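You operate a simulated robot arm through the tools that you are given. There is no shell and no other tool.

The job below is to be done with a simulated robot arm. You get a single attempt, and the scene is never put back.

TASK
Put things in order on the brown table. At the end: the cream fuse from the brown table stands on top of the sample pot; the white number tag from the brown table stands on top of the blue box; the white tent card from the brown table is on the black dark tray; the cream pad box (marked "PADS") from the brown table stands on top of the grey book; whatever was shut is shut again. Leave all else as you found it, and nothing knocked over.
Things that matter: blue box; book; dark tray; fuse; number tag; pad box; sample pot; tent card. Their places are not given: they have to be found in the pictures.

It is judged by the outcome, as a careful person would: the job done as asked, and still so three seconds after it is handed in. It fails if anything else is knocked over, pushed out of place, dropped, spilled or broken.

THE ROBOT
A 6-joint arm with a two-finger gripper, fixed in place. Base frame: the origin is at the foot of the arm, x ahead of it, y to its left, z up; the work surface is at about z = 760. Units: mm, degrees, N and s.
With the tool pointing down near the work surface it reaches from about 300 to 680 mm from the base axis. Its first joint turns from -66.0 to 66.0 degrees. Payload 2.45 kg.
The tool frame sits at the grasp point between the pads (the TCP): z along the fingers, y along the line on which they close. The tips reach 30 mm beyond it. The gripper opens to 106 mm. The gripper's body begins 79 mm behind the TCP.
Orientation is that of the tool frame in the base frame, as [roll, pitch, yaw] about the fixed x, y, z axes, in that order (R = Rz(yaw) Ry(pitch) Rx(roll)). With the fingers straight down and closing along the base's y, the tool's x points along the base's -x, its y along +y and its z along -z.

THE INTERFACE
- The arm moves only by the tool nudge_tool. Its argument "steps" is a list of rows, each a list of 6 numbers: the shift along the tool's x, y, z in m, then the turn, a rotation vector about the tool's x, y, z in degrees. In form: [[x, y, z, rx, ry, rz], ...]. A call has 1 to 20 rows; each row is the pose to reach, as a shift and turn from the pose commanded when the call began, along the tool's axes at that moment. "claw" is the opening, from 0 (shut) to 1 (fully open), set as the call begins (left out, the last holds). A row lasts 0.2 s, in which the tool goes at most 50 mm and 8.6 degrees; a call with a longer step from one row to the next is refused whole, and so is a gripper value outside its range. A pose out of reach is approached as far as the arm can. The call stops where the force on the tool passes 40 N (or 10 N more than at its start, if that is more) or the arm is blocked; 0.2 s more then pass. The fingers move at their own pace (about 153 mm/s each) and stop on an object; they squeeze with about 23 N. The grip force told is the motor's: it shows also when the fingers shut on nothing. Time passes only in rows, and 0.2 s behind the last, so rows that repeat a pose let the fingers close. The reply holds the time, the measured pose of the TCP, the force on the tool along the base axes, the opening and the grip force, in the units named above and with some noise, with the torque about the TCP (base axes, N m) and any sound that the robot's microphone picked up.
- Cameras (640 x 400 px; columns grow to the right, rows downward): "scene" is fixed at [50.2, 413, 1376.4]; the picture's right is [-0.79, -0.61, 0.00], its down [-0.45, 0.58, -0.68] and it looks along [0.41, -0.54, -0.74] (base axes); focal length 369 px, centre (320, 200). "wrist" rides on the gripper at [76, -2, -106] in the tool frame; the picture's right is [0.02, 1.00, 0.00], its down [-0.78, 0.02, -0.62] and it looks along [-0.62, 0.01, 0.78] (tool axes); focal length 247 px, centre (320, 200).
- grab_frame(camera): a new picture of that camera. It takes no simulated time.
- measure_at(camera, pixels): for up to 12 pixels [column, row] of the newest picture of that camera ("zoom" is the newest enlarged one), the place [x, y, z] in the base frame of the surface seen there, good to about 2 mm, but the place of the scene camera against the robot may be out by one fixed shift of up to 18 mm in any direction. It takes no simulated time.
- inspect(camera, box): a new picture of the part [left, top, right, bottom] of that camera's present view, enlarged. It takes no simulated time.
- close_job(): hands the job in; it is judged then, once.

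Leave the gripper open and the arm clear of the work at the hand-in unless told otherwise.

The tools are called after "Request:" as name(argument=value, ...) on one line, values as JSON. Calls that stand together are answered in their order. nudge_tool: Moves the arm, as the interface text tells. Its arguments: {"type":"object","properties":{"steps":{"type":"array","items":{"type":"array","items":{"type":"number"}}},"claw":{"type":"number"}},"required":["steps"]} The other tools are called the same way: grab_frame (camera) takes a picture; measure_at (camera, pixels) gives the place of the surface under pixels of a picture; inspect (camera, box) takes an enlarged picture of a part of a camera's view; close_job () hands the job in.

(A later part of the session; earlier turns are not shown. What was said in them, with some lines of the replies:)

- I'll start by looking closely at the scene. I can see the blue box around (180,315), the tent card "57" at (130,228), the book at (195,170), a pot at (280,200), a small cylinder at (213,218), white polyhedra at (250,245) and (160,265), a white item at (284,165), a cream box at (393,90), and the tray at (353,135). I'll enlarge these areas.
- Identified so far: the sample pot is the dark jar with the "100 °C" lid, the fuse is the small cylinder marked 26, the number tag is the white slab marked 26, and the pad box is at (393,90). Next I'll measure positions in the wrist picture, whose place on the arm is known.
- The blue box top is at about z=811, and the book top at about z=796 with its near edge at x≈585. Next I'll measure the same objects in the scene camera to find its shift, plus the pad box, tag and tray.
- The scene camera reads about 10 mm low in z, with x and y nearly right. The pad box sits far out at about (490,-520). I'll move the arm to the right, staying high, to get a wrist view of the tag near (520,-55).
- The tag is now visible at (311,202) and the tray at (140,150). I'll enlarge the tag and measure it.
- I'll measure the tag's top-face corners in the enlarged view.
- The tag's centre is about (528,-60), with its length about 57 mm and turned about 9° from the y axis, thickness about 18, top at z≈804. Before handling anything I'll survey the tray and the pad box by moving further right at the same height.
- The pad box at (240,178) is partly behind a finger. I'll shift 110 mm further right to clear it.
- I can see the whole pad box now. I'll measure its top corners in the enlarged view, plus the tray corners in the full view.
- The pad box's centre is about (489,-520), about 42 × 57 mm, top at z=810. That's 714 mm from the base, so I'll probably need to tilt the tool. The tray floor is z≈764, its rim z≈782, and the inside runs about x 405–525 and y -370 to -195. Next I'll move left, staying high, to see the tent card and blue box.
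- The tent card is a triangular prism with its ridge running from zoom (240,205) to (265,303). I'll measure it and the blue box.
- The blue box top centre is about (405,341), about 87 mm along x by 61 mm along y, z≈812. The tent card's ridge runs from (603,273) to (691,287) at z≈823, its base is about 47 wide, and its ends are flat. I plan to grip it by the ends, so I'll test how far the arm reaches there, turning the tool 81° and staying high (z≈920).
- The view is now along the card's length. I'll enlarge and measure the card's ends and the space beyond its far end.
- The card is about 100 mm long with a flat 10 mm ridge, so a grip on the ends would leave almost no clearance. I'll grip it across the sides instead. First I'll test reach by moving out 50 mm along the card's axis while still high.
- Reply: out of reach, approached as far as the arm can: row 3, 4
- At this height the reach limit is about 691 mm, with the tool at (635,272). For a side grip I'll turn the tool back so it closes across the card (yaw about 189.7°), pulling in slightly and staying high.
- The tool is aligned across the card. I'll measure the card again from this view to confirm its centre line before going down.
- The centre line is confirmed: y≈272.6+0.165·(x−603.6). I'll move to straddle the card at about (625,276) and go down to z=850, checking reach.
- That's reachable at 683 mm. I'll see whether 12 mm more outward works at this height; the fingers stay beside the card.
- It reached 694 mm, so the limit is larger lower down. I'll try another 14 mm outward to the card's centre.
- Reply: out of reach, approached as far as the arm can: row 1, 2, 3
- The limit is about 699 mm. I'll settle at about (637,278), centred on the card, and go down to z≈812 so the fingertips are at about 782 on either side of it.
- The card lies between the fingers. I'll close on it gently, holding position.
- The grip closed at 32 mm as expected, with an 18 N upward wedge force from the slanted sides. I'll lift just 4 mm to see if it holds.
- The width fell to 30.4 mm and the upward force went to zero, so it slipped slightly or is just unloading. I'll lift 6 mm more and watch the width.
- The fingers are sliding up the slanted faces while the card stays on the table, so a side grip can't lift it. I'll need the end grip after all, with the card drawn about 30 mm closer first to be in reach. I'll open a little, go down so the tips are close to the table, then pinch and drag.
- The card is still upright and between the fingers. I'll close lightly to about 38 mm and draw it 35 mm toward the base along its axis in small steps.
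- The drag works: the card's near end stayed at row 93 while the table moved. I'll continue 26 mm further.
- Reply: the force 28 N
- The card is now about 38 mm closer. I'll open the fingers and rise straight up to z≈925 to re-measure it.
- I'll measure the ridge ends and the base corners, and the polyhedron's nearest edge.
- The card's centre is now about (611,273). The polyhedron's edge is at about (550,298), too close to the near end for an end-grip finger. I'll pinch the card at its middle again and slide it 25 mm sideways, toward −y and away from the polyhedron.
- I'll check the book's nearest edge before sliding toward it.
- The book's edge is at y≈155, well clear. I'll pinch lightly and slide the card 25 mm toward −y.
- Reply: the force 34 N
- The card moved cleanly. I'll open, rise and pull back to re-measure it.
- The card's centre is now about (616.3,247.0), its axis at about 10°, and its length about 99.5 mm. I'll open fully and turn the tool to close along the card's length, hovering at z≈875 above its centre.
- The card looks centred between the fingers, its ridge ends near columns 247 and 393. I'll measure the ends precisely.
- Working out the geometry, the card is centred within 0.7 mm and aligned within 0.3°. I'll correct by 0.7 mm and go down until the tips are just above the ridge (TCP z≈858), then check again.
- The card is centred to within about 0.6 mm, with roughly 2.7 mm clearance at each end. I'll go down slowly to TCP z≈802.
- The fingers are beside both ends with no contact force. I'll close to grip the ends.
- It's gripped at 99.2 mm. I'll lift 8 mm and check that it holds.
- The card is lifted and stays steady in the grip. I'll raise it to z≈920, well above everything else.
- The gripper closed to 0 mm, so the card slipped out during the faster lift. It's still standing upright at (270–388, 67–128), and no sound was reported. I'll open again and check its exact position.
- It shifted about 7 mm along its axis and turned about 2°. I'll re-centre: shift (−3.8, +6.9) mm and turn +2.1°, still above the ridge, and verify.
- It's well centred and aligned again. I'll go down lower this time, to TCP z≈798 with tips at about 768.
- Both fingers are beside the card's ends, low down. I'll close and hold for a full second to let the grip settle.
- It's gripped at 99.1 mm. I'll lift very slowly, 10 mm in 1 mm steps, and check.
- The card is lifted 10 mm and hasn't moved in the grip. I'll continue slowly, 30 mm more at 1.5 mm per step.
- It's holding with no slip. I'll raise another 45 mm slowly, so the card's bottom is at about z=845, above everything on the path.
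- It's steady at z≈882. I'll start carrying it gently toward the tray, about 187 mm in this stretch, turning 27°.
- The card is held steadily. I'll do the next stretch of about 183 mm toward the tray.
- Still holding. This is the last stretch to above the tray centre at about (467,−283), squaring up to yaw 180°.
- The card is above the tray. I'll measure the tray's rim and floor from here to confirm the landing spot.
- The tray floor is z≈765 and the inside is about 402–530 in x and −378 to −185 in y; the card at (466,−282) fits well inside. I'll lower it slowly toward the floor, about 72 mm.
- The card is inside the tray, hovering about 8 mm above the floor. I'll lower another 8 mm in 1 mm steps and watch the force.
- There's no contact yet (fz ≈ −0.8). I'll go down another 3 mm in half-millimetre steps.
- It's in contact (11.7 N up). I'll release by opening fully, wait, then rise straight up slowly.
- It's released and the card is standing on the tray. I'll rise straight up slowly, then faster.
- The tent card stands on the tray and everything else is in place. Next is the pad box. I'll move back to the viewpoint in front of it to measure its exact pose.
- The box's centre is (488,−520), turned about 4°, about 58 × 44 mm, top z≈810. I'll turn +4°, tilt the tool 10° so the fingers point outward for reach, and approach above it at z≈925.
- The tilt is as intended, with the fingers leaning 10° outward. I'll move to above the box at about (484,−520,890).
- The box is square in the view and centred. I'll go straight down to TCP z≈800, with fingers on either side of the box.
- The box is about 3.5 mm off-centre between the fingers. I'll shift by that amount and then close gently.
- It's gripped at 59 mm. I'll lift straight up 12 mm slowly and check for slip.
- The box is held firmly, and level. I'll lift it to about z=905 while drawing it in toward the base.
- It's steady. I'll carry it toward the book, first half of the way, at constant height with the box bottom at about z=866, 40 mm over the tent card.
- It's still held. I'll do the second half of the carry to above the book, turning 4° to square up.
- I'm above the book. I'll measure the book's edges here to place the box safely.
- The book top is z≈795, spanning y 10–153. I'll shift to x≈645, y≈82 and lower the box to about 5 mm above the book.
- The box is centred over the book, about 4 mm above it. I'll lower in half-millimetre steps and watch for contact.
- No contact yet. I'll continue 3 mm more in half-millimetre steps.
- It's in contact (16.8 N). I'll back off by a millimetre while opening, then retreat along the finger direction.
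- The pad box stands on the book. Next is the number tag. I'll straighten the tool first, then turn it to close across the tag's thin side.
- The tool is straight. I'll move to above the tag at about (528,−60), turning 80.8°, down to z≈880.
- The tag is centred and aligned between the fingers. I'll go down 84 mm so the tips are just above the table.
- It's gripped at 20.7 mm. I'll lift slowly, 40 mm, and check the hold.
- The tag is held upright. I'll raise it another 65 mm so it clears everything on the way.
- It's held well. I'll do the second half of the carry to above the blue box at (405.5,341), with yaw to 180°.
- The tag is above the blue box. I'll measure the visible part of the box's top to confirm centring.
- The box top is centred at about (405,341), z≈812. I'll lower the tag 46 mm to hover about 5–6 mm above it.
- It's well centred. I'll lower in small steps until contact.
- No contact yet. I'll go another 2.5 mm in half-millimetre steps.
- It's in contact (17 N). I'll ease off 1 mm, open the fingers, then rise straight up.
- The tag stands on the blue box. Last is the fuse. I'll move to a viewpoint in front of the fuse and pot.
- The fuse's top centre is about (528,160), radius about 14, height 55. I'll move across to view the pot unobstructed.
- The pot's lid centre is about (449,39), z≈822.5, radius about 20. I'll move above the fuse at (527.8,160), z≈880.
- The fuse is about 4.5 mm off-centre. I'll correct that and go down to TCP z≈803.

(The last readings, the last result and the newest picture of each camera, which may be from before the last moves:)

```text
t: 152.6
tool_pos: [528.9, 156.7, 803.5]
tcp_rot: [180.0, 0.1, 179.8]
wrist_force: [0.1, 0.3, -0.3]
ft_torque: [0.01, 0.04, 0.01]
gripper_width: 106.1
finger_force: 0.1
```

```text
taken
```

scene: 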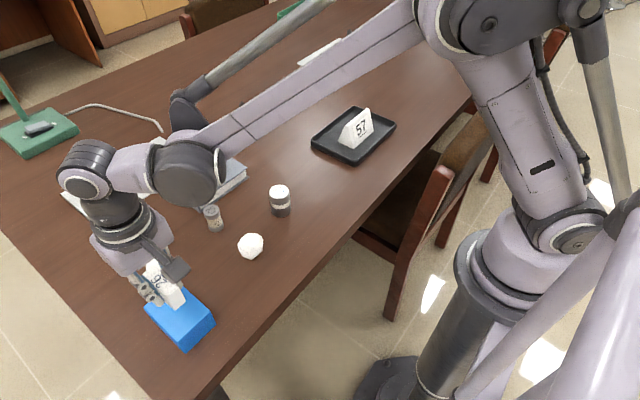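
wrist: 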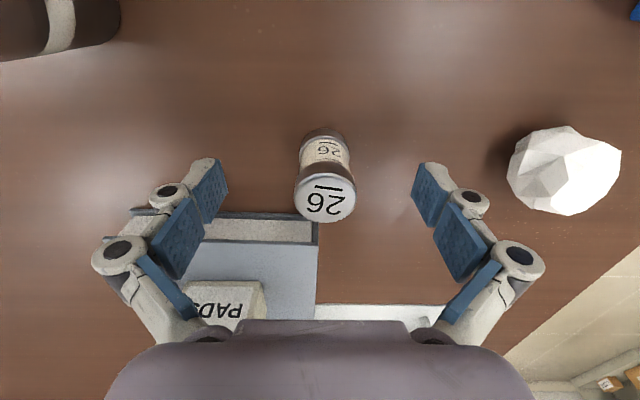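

The fuse is about 2.5 mm toward +y from centre. I'll shift by that, pre-close to 37 mm, then close.

Request:
nudge_tool(steps=[[0, 0.0025, 0, 0, 0, 0], [0, 0.0025, 0, 0, 0, 0]])

Request:
nudge_tool(steps=[[0, 0, 0, 0, 0, 0], [0, 0, 0, 0, 0, 0], [0, 0, 0, 0, 0, 0]], claw=0.38)

Request:
grab_frame(camera="wrist")

```text
t: 153.2
tool_pos: [529.3, 159.0, 803.2]
tcp_rot: [180.0, -0.1, 179.9]
wrist_force: [-0.2, 0.8, 0.2]
ft_torque: [0.0, -0.03, 0.01]
gripper_width: 106.1
finger_force: 0.1
```

```text
t: 154.0
tool_pos: [529.5, 159.3, 804.2]
tcp_rot: [180.0, -0.1, 180.0]
wrist_force: [-0.8, 0.5, 0.9]
ft_torque: [0.03, -0.01, 0.02]
gripper_width: 40.2
finger_force: 0.1
```

```text
taken
```

wrist: 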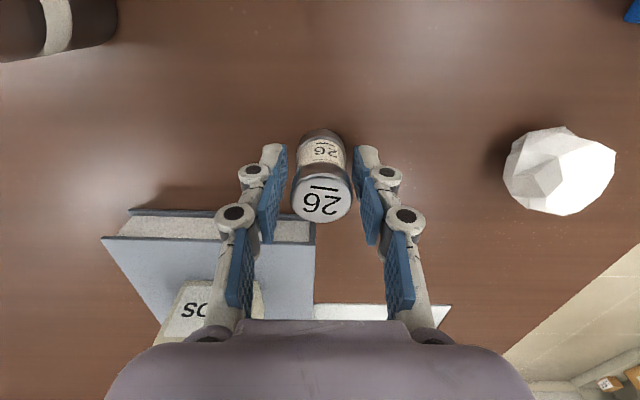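

The fuse is centred between the fingers. I'll close fully on it.

Request:
nudge_tool(steps=[[0, 0, 0, 0, 0, 0], [0, 0, 0, 0, 0, 0], [0, 0, 0, 0, 0, 0], [0, 0, 0, 0, 0, 0]], claw=0)

Request:
grab_frame(camera="wrist")

```text
t: 155.0
tool_pos: [529.5, 158.7, 803.9]
tcp_rot: [180.0, 0.0, 179.9]
wrist_force: [0.3, 0.0, -0.1]
ft_torque: [-0.01, -0.01, 0.01]
gripper_width: 30.8
finger_force: 22.7
```

```text
taken
```

wrist: 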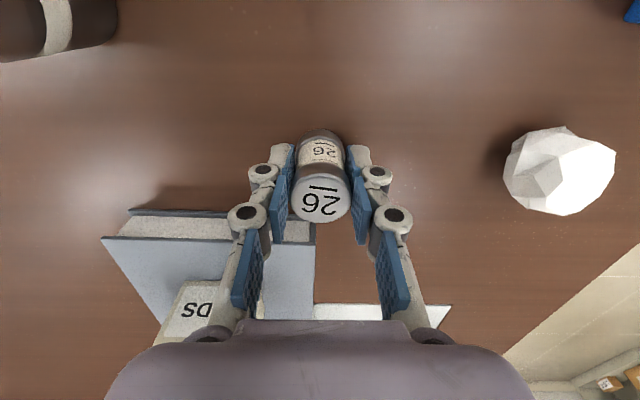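

It's gripped at 30.8 mm. I'll lift slowly 40 mm and check.

Request:
nudge_tool(steps=[[0, 0, -0.001, 0, 0, 0], [0, 0, -0.002, 0, 0, 0], [0, 0, -0.003, 0, 0, 0], [0, 0, -0.0045, 0, 0, 0], [0, 0, -0.006, 0, 0, 0], [0, 0, -0.008, 0, 0, 0], [0, 0, -0.01, 0, 0, 0], [0, 0, -0.013, 0, 0, 0], [0, 0, -0.016, 0, 0, 0], [0, 0, -0.019, 0, 0, 0], [0, 0, -0.022, 0, 0, 0], [0, 0, -0.025, 0, 0, 0], [0, 0, -0.028, 0, 0, 0], [0, 0, -0.031, 0, 0, 0], [0, 0, -0.034, 0, 0, 0], [0, 0, -0.037, 0, 0, 0], [0, 0, -0.039, 0, 0, 0], [0, 0, -0.04, 0, 0, 0], [0, 0, -0.04, 0, 0, 0]])

Request:
grab_frame(camera="wrist")

Request:
inspect(camera="scene", box=[150, 120, 310, 260])

```text
t: 159.0
tool_pos: [527.5, 159.7, 843.0]
tcp_rot: [-180.0, 0.0, 179.8]
wrist_force: [0.5, -0.1, -0.7]
ft_torque: [-0.02, 0.01, 0.0]
gripper_width: 31.0
finger_force: 22.6
```

```text
taken
```

wrist: 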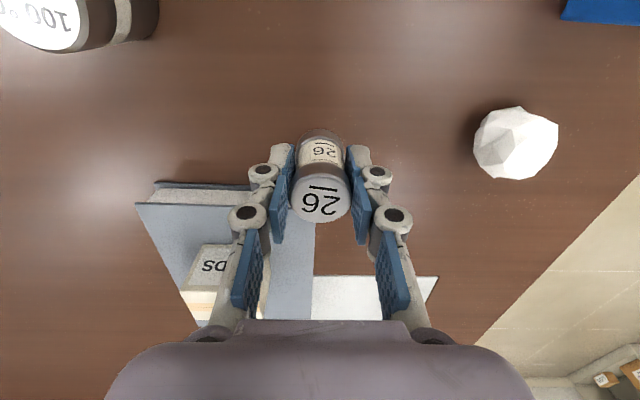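

```text
2.86 times, centred on (230, 190) of scene
```

zoom: 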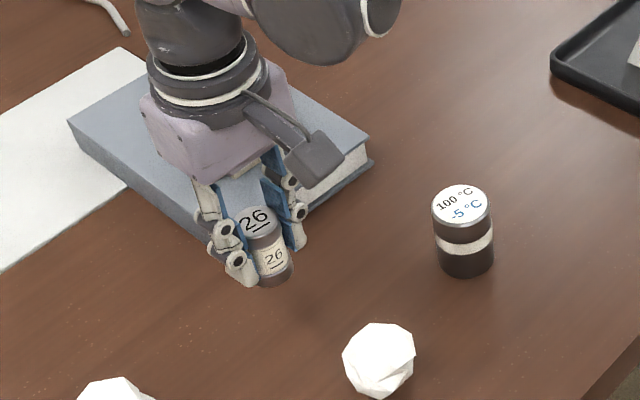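

The fuse is held upright. I'll measure its exact position in the grip.

Request:
inspect(camera="wrist", box=[270, 120, 370, 230])

Request:
measure_at(camera="wrist", pixels=[[320, 200], [300, 200], [340, 200], [320, 180], [320, 218], [318, 148], [318, 170]])

```text
3.64 times, centred on (320, 175) of wrist
```

zoom: 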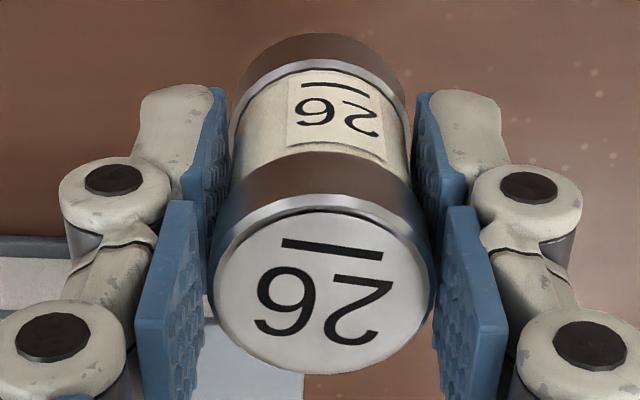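

```text
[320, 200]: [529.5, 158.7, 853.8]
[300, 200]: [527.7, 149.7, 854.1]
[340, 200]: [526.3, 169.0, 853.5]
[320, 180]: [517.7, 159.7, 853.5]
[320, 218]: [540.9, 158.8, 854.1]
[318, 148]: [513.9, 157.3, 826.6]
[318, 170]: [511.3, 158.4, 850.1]
```

The fuse's centre is at about (528.3,159), essentially at the grasp point. I'll raise it 65 mm, then carry it (−79,−120) to above the pot.

Request:
nudge_tool(steps=[[0, 0, -0.002, 0, 0, 0], [0, 0, -0.006, 0, 0, 0], [0, 0, -0.011, 0, 0, 0], [0, 0, -0.017, 0, 0, 0], [0, 0, -0.024, 0, 0, 0], [0, 0, -0.031, 0, 0, 0], [0, 0, -0.038, 0, 0, 0], [0, 0, -0.045, 0, 0, 0], [0, 0, -0.052, 0, 0, 0], [0, 0, -0.058, 0, 0, 0], [0, 0, -0.063, 0, 0, 0], [0, 0, -0.065, 0, 0, 0], [0, 0, -0.065, 0, 0, 0]])

Request:
nudge_tool(steps=[[0.0016, -0.0024, 0, 0, 0, 0], [0.0048, -0.0072, 0, 0, 0, 0], [0.0095, -0.0144, 0, 0, 0, 0], [0.0151, -0.0228, 0, 0, 0, 0], [0.0206, -0.0312, 0, 0, 0, 0], [0.0262, -0.0396, 0, 0, 0, 0], [0.0317, -0.048, 0, 0, 0, 0], [0.0373, -0.0564, 0, 0, 0, 0], [0.0428, -0.0647, 0, 0, 0, 0], [0.0484, -0.0731, 0, 0, 0, 0], [0.0539, -0.0815, 0, 0, 0, 0], [0.0595, -0.0899, 0, 0, 0, 0], [0.065, -0.0983, 0, 0, 0, 0], [0.0706, -0.1067, 0, 0, 0, 0], [0.0753, -0.1139, 0, 0, 0, 0], [0.0785, -0.1187, 0, 0, 0, 0], [0.0793, -0.1199, 0, 0, 0, 0], [0.0793, -0.1199, 0, 0, 0, 0]])

Request:
grab_frame(camera="wrist")

Request:
grab_frame(camera="scene")

```text
t: 161.8
tool_pos: [529.4, 160.7, 910.0]
tcp_rot: [180.0, 0.0, 180.0]
wrist_force: [0.3, -0.2, -0.7]
ft_torque: [0.02, 0.01, 0.01]
gripper_width: 30.7
finger_force: 23.4
```

```text
t: 165.6
tool_pos: [449.2, 39.1, 909.2]
tcp_rot: [-180.0, 0.0, 179.9]
wrist_force: [0.3, -0.4, -0.7]
ft_torque: [0.02, -0.02, -0.01]
gripper_width: 30.9
finger_force: 22.6
```

```text
taken
```

wrist: 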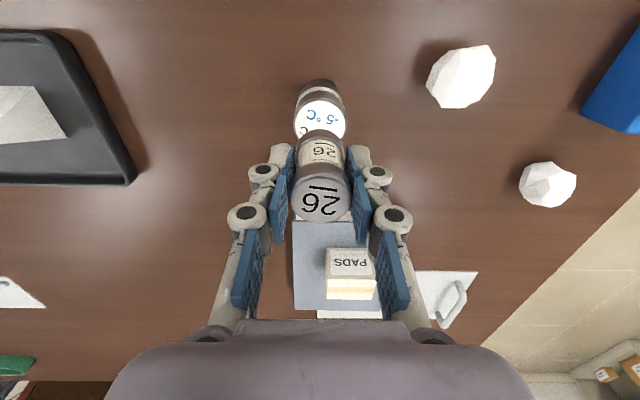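

```text
taken
```

scene: 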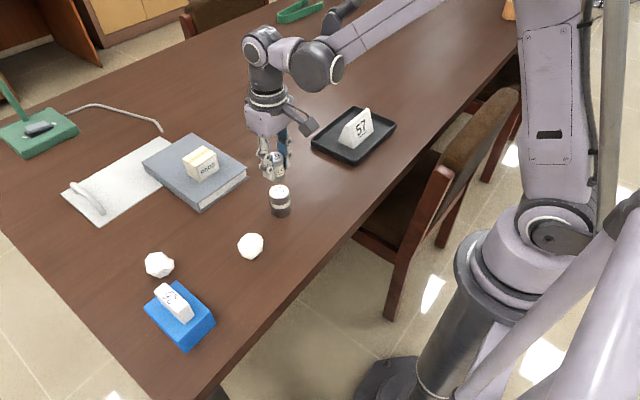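

The fuse is above the pot. I'll check the pot's lid and fuse together in this view.

Request:
inspect(camera="wrist", box=[270, 70, 370, 230])

Request:
measure_at(camera="wrist", pixels=[[320, 106], [320, 102], [299, 125], [343, 122], [320, 115], [320, 200], [303, 200], [338, 200], [320, 180], [320, 218], [310, 120], [332, 120]])

```text
2.50 times, centred on (320, 150) of wrist
```

zoom: 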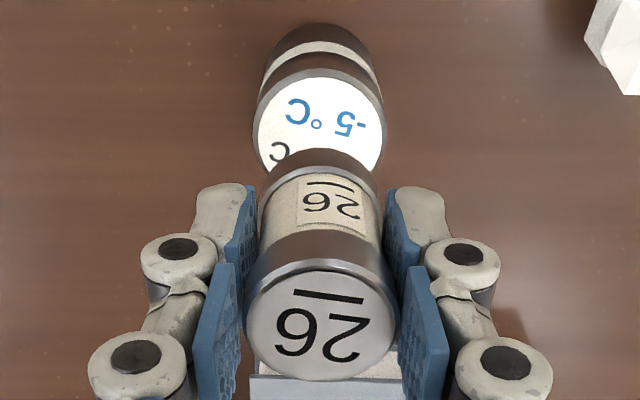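

```text
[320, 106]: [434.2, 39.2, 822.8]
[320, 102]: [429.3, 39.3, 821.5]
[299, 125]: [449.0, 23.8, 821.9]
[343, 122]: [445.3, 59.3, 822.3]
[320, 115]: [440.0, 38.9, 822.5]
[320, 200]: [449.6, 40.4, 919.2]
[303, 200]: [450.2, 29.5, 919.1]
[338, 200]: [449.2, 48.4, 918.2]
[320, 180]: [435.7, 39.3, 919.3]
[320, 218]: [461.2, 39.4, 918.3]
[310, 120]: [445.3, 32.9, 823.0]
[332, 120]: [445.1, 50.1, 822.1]
```

The fuse is within about 1 mm of the lid's centre. I'll lower 38 mm, with a tiny correction, to hover just above the lid.

Request:
nudge_tool(steps=[[-0.0008, 0.0005, 0.002, 0, 0, 0], [-0.0008, 0.0005, 0.005, 0, 0, 0], [-0.0008, 0.0005, 0.009, 0, 0, 0], [-0.0008, 0.0005, 0.013, 0, 0, 0], [-0.0008, 0.0005, 0.017, 0, 0, 0], [-0.0008, 0.0005, 0.021, 0, 0, 0], [-0.0008, 0.0005, 0.025, 0, 0, 0], [-0.0008, 0.0005, 0.029, 0, 0, 0], [-0.0008, 0.0005, 0.033, 0, 0, 0], [-0.0008, 0.0005, 0.036, 0, 0, 0], [-0.0008, 0.0005, 0.038, 0, 0, 0], [-0.0008, 0.0005, 0.038, 0, 0, 0]])

Request:
inspect(camera="scene", box=[230, 130, 330, 230])

Request:
inspect(camera="wrist", box=[270, 70, 370, 230])

```text
t: 168.2
tool_pos: [449.1, 41.1, 870.8]
tcp_rot: [-180.0, 0.0, 179.9]
wrist_force: [-0.7, 0.4, -0.8]
ft_torque: [0.0, 0.01, 0.01]
gripper_width: 30.9
finger_force: 22.8
```

```text
4.00 times, centred on (280, 180) of scene
```

zoom: 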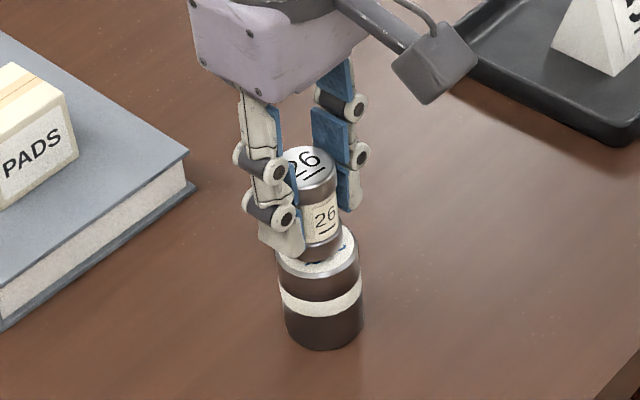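

```text
2.50 times, centred on (320, 150) of wrist
```

zoom: 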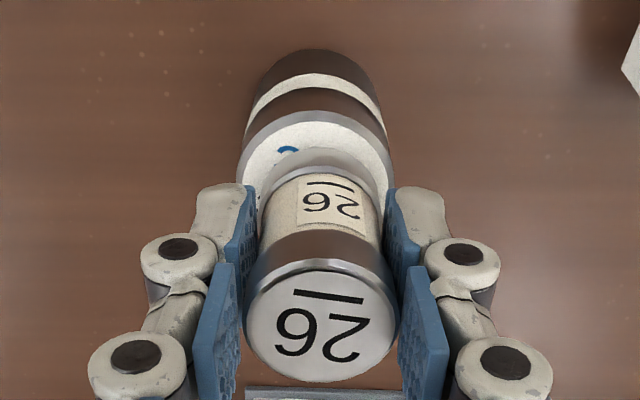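

It's hovering about 5 mm above the lid, well centred. I'll lower in small steps.

Request:
nudge_tool(steps=[[0, -0.0004, 0.0006, 0, 0, 0], [0, -0.0006, 0.0012, 0, 0, 0], [0, -0.0006, 0.0018, 0, 0, 0], [0, -0.0006, 0.0024, 0, 0, 0], [0, -0.0006, 0.003, 0, 0, 0], [0, -0.0006, 0.0035, 0, 0, 0], [0, -0.0006, 0.0035, 0, 0, 0]])

```text
t: 169.8
tool_pos: [449.5, 39.9, 867.7]
tcp_rot: [-179.9, 0.0, 179.8]
wrist_force: [-0.2, -0.5, -0.5]
ft_torque: [0.03, 0.05, 0.0]
gripper_width: 30.6
finger_force: 23.2
```

No contact yet. I'll go another 2.5 mm in half-millimetre steps.

Request:
nudge_tool(steps=[[0, 0, 0.0005, 0, 0, 0], [0, 0, 0.001, 0, 0, 0], [0, 0, 0.0015, 0, 0, 0], [0, 0, 0.002, 0, 0, 0], [0, 0, 0.002, 0, 0, 0]])

```text
t: 171.0
tool_pos: [448.7, 39.0, 865.0]
tcp_rot: [180.0, 0.0, 179.9]
wrist_force: [0.9, -1.4, 14.0]
ft_torque: [0.0, -0.03, -0.04]
gripper_width: 30.8
finger_force: 22.9
```

It's in contact (14 N). I'll ease off slightly, open the fingers, wait, and check before rising.

Request:
nudge_tool(steps=[[0, 0, -0.0004, 0, 0, 0], [0, 0, -0.0008, 0, 0, 0], [0, 0, -0.0008, 0, 0, 0], [0, 0, -0.0008, 0, 0, 0]], claw=0.65)

Request:
inspect(camera="wrist", box=[230, 70, 410, 260])

Request:
inspect(camera="scene", box=[230, 130, 330, 230])

```text
t: 172.0
tool_pos: [449.8, 40.2, 866.8]
tcp_rot: [180.0, 0.0, 179.9]
wrist_force: [-1.1, -0.9, -0.7]
ft_torque: [0.01, -0.02, -0.01]
gripper_width: 68.8
finger_force: 0.1
```

```text
2.11 times, centred on (320, 165) of wrist
```

zoom: 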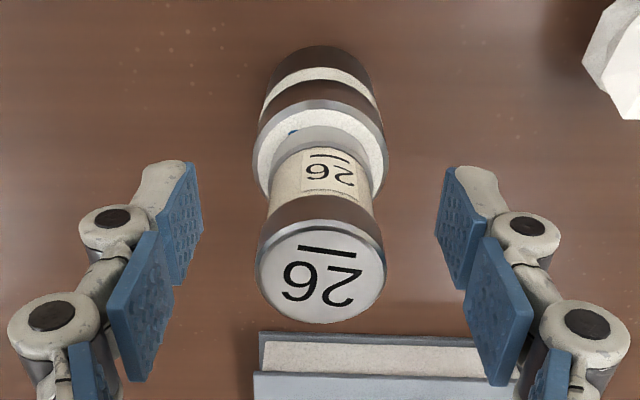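

```text
4.00 times, centred on (280, 180) of scene
```

zoom: 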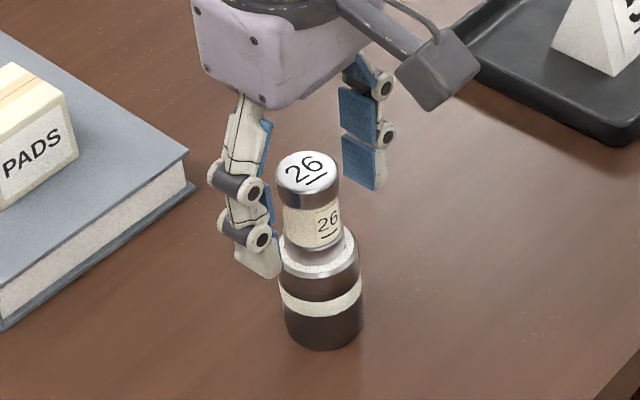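

The fuse stands centred on the pot. I'll rise straight up slowly, then retreat toward a clear position.

Request:
nudge_tool(steps=[[0, 0, -0.003, 0, 0, 0], [0, 0, -0.009, 0, 0, 0], [0, 0, -0.017, 0, 0, 0], [0, 0, -0.027, 0, 0, 0], [0, 0, -0.04, 0, 0, 0], [0, 0, -0.055, 0, 0, 0], [0, 0, -0.075, 0, 0, 0], [0, 0, -0.1, 0, 0, 0], [0, 0, -0.13, 0, 0, 0], [0, 0, -0.16, 0, 0, 0], [0.03, 0, -0.18, 0, 0, 0], [0.06, 0, -0.19, 0, 0, 0], [0.06, 0, -0.19, 0, 0, 0]])

Request:
grab_frame(camera="scene")

Request:
grab_frame(camera="wrist")

```text
t: 174.8
tool_pos: [387.8, 38.6, 1056.9]
tcp_rot: [-179.9, 0.0, 179.9]
wrist_force: [-0.1, 0.0, 0.8]
ft_torque: [0.02, 0.01, 0.0]
gripper_width: 69.0
finger_force: 0.0
```

```text
taken
```

scene: 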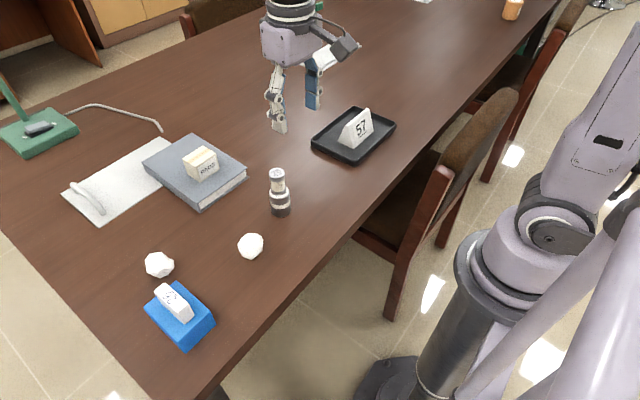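

```text
taken
```

wrist: 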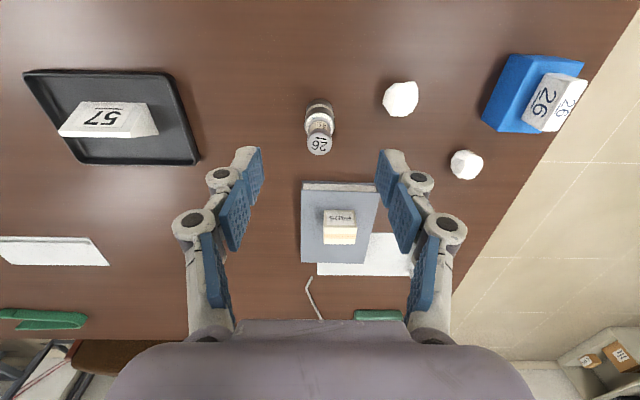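

All four items look in place. I'll open the gripper fully, let a second pass, and check each placement close up.

Request:
nudge_tool(steps=[[0, 0, 0, 0, 0, 0], [0, 0, 0, 0, 0, 0], [0, 0, 0, 0, 0, 0], [0, 0, 0, 0, 0, 0], [0, 0, 0, 0, 0, 0]], claw=1)

Request:
inspect(camera="scene", box=[60, 120, 300, 360])

Request:
inspect(camera="scene", box=[250, 80, 410, 220])

```text
t: 176.0
tool_pos: [387.9, 39.0, 1056.9]
tcp_rot: [179.9, 0.1, 179.9]
wrist_force: [-0.4, -0.3, 0.4]
ft_torque: [0.02, -0.01, -0.02]
gripper_width: 106.1
finger_force: 0.1
```

```text
1.67 times, centred on (180, 240) of scene
```

zoom: 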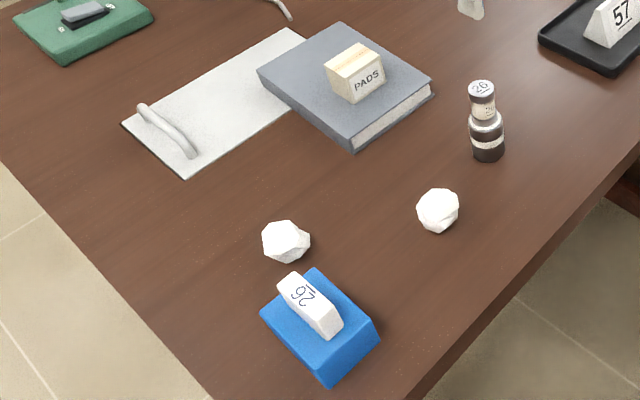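

```text
2.86 times, centred on (330, 150) of scene
```

zoom: 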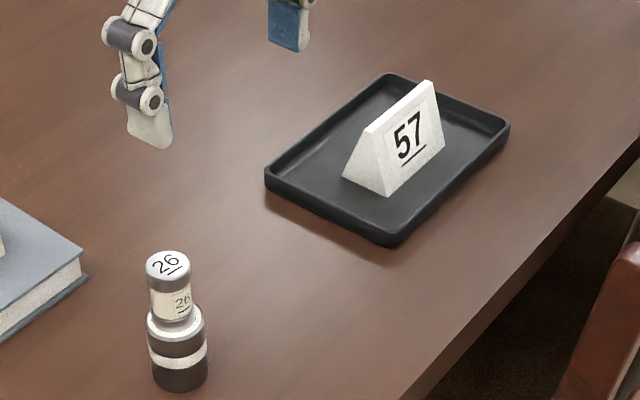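

The close-ups show all four placements done:
- **Fuse:** upright on the sample pot.
- **Number tag:** upright on the blue box.
- **Tent card:** standing on the dark tray.
- **Pad box:** on the book.

Nothing was opened, the other objects are where they started, the gripper is open and the arm is clear. I'm handing the job in.

Request:
close_job()

```text
The job is handed in.
```

The job is handed in, and all four things are where you asked:

- **Fuse:** upright on the sample pot, centred on its lid.
- **Number tag:** upright on the blue box.
- **Tent card:** standing on the dark tray. It slipped out of the grip once on the first lift and stayed upright on the table. I also slid it a short way along the table before lifting, to get it in reach.
- **Pad box:** on the book, near its middle.

Nothing was opened, so there was nothing to shut again. In the last pictures everything else looked where it started and nothing had fallen over. The gripper is open and the arm is clear of the table.
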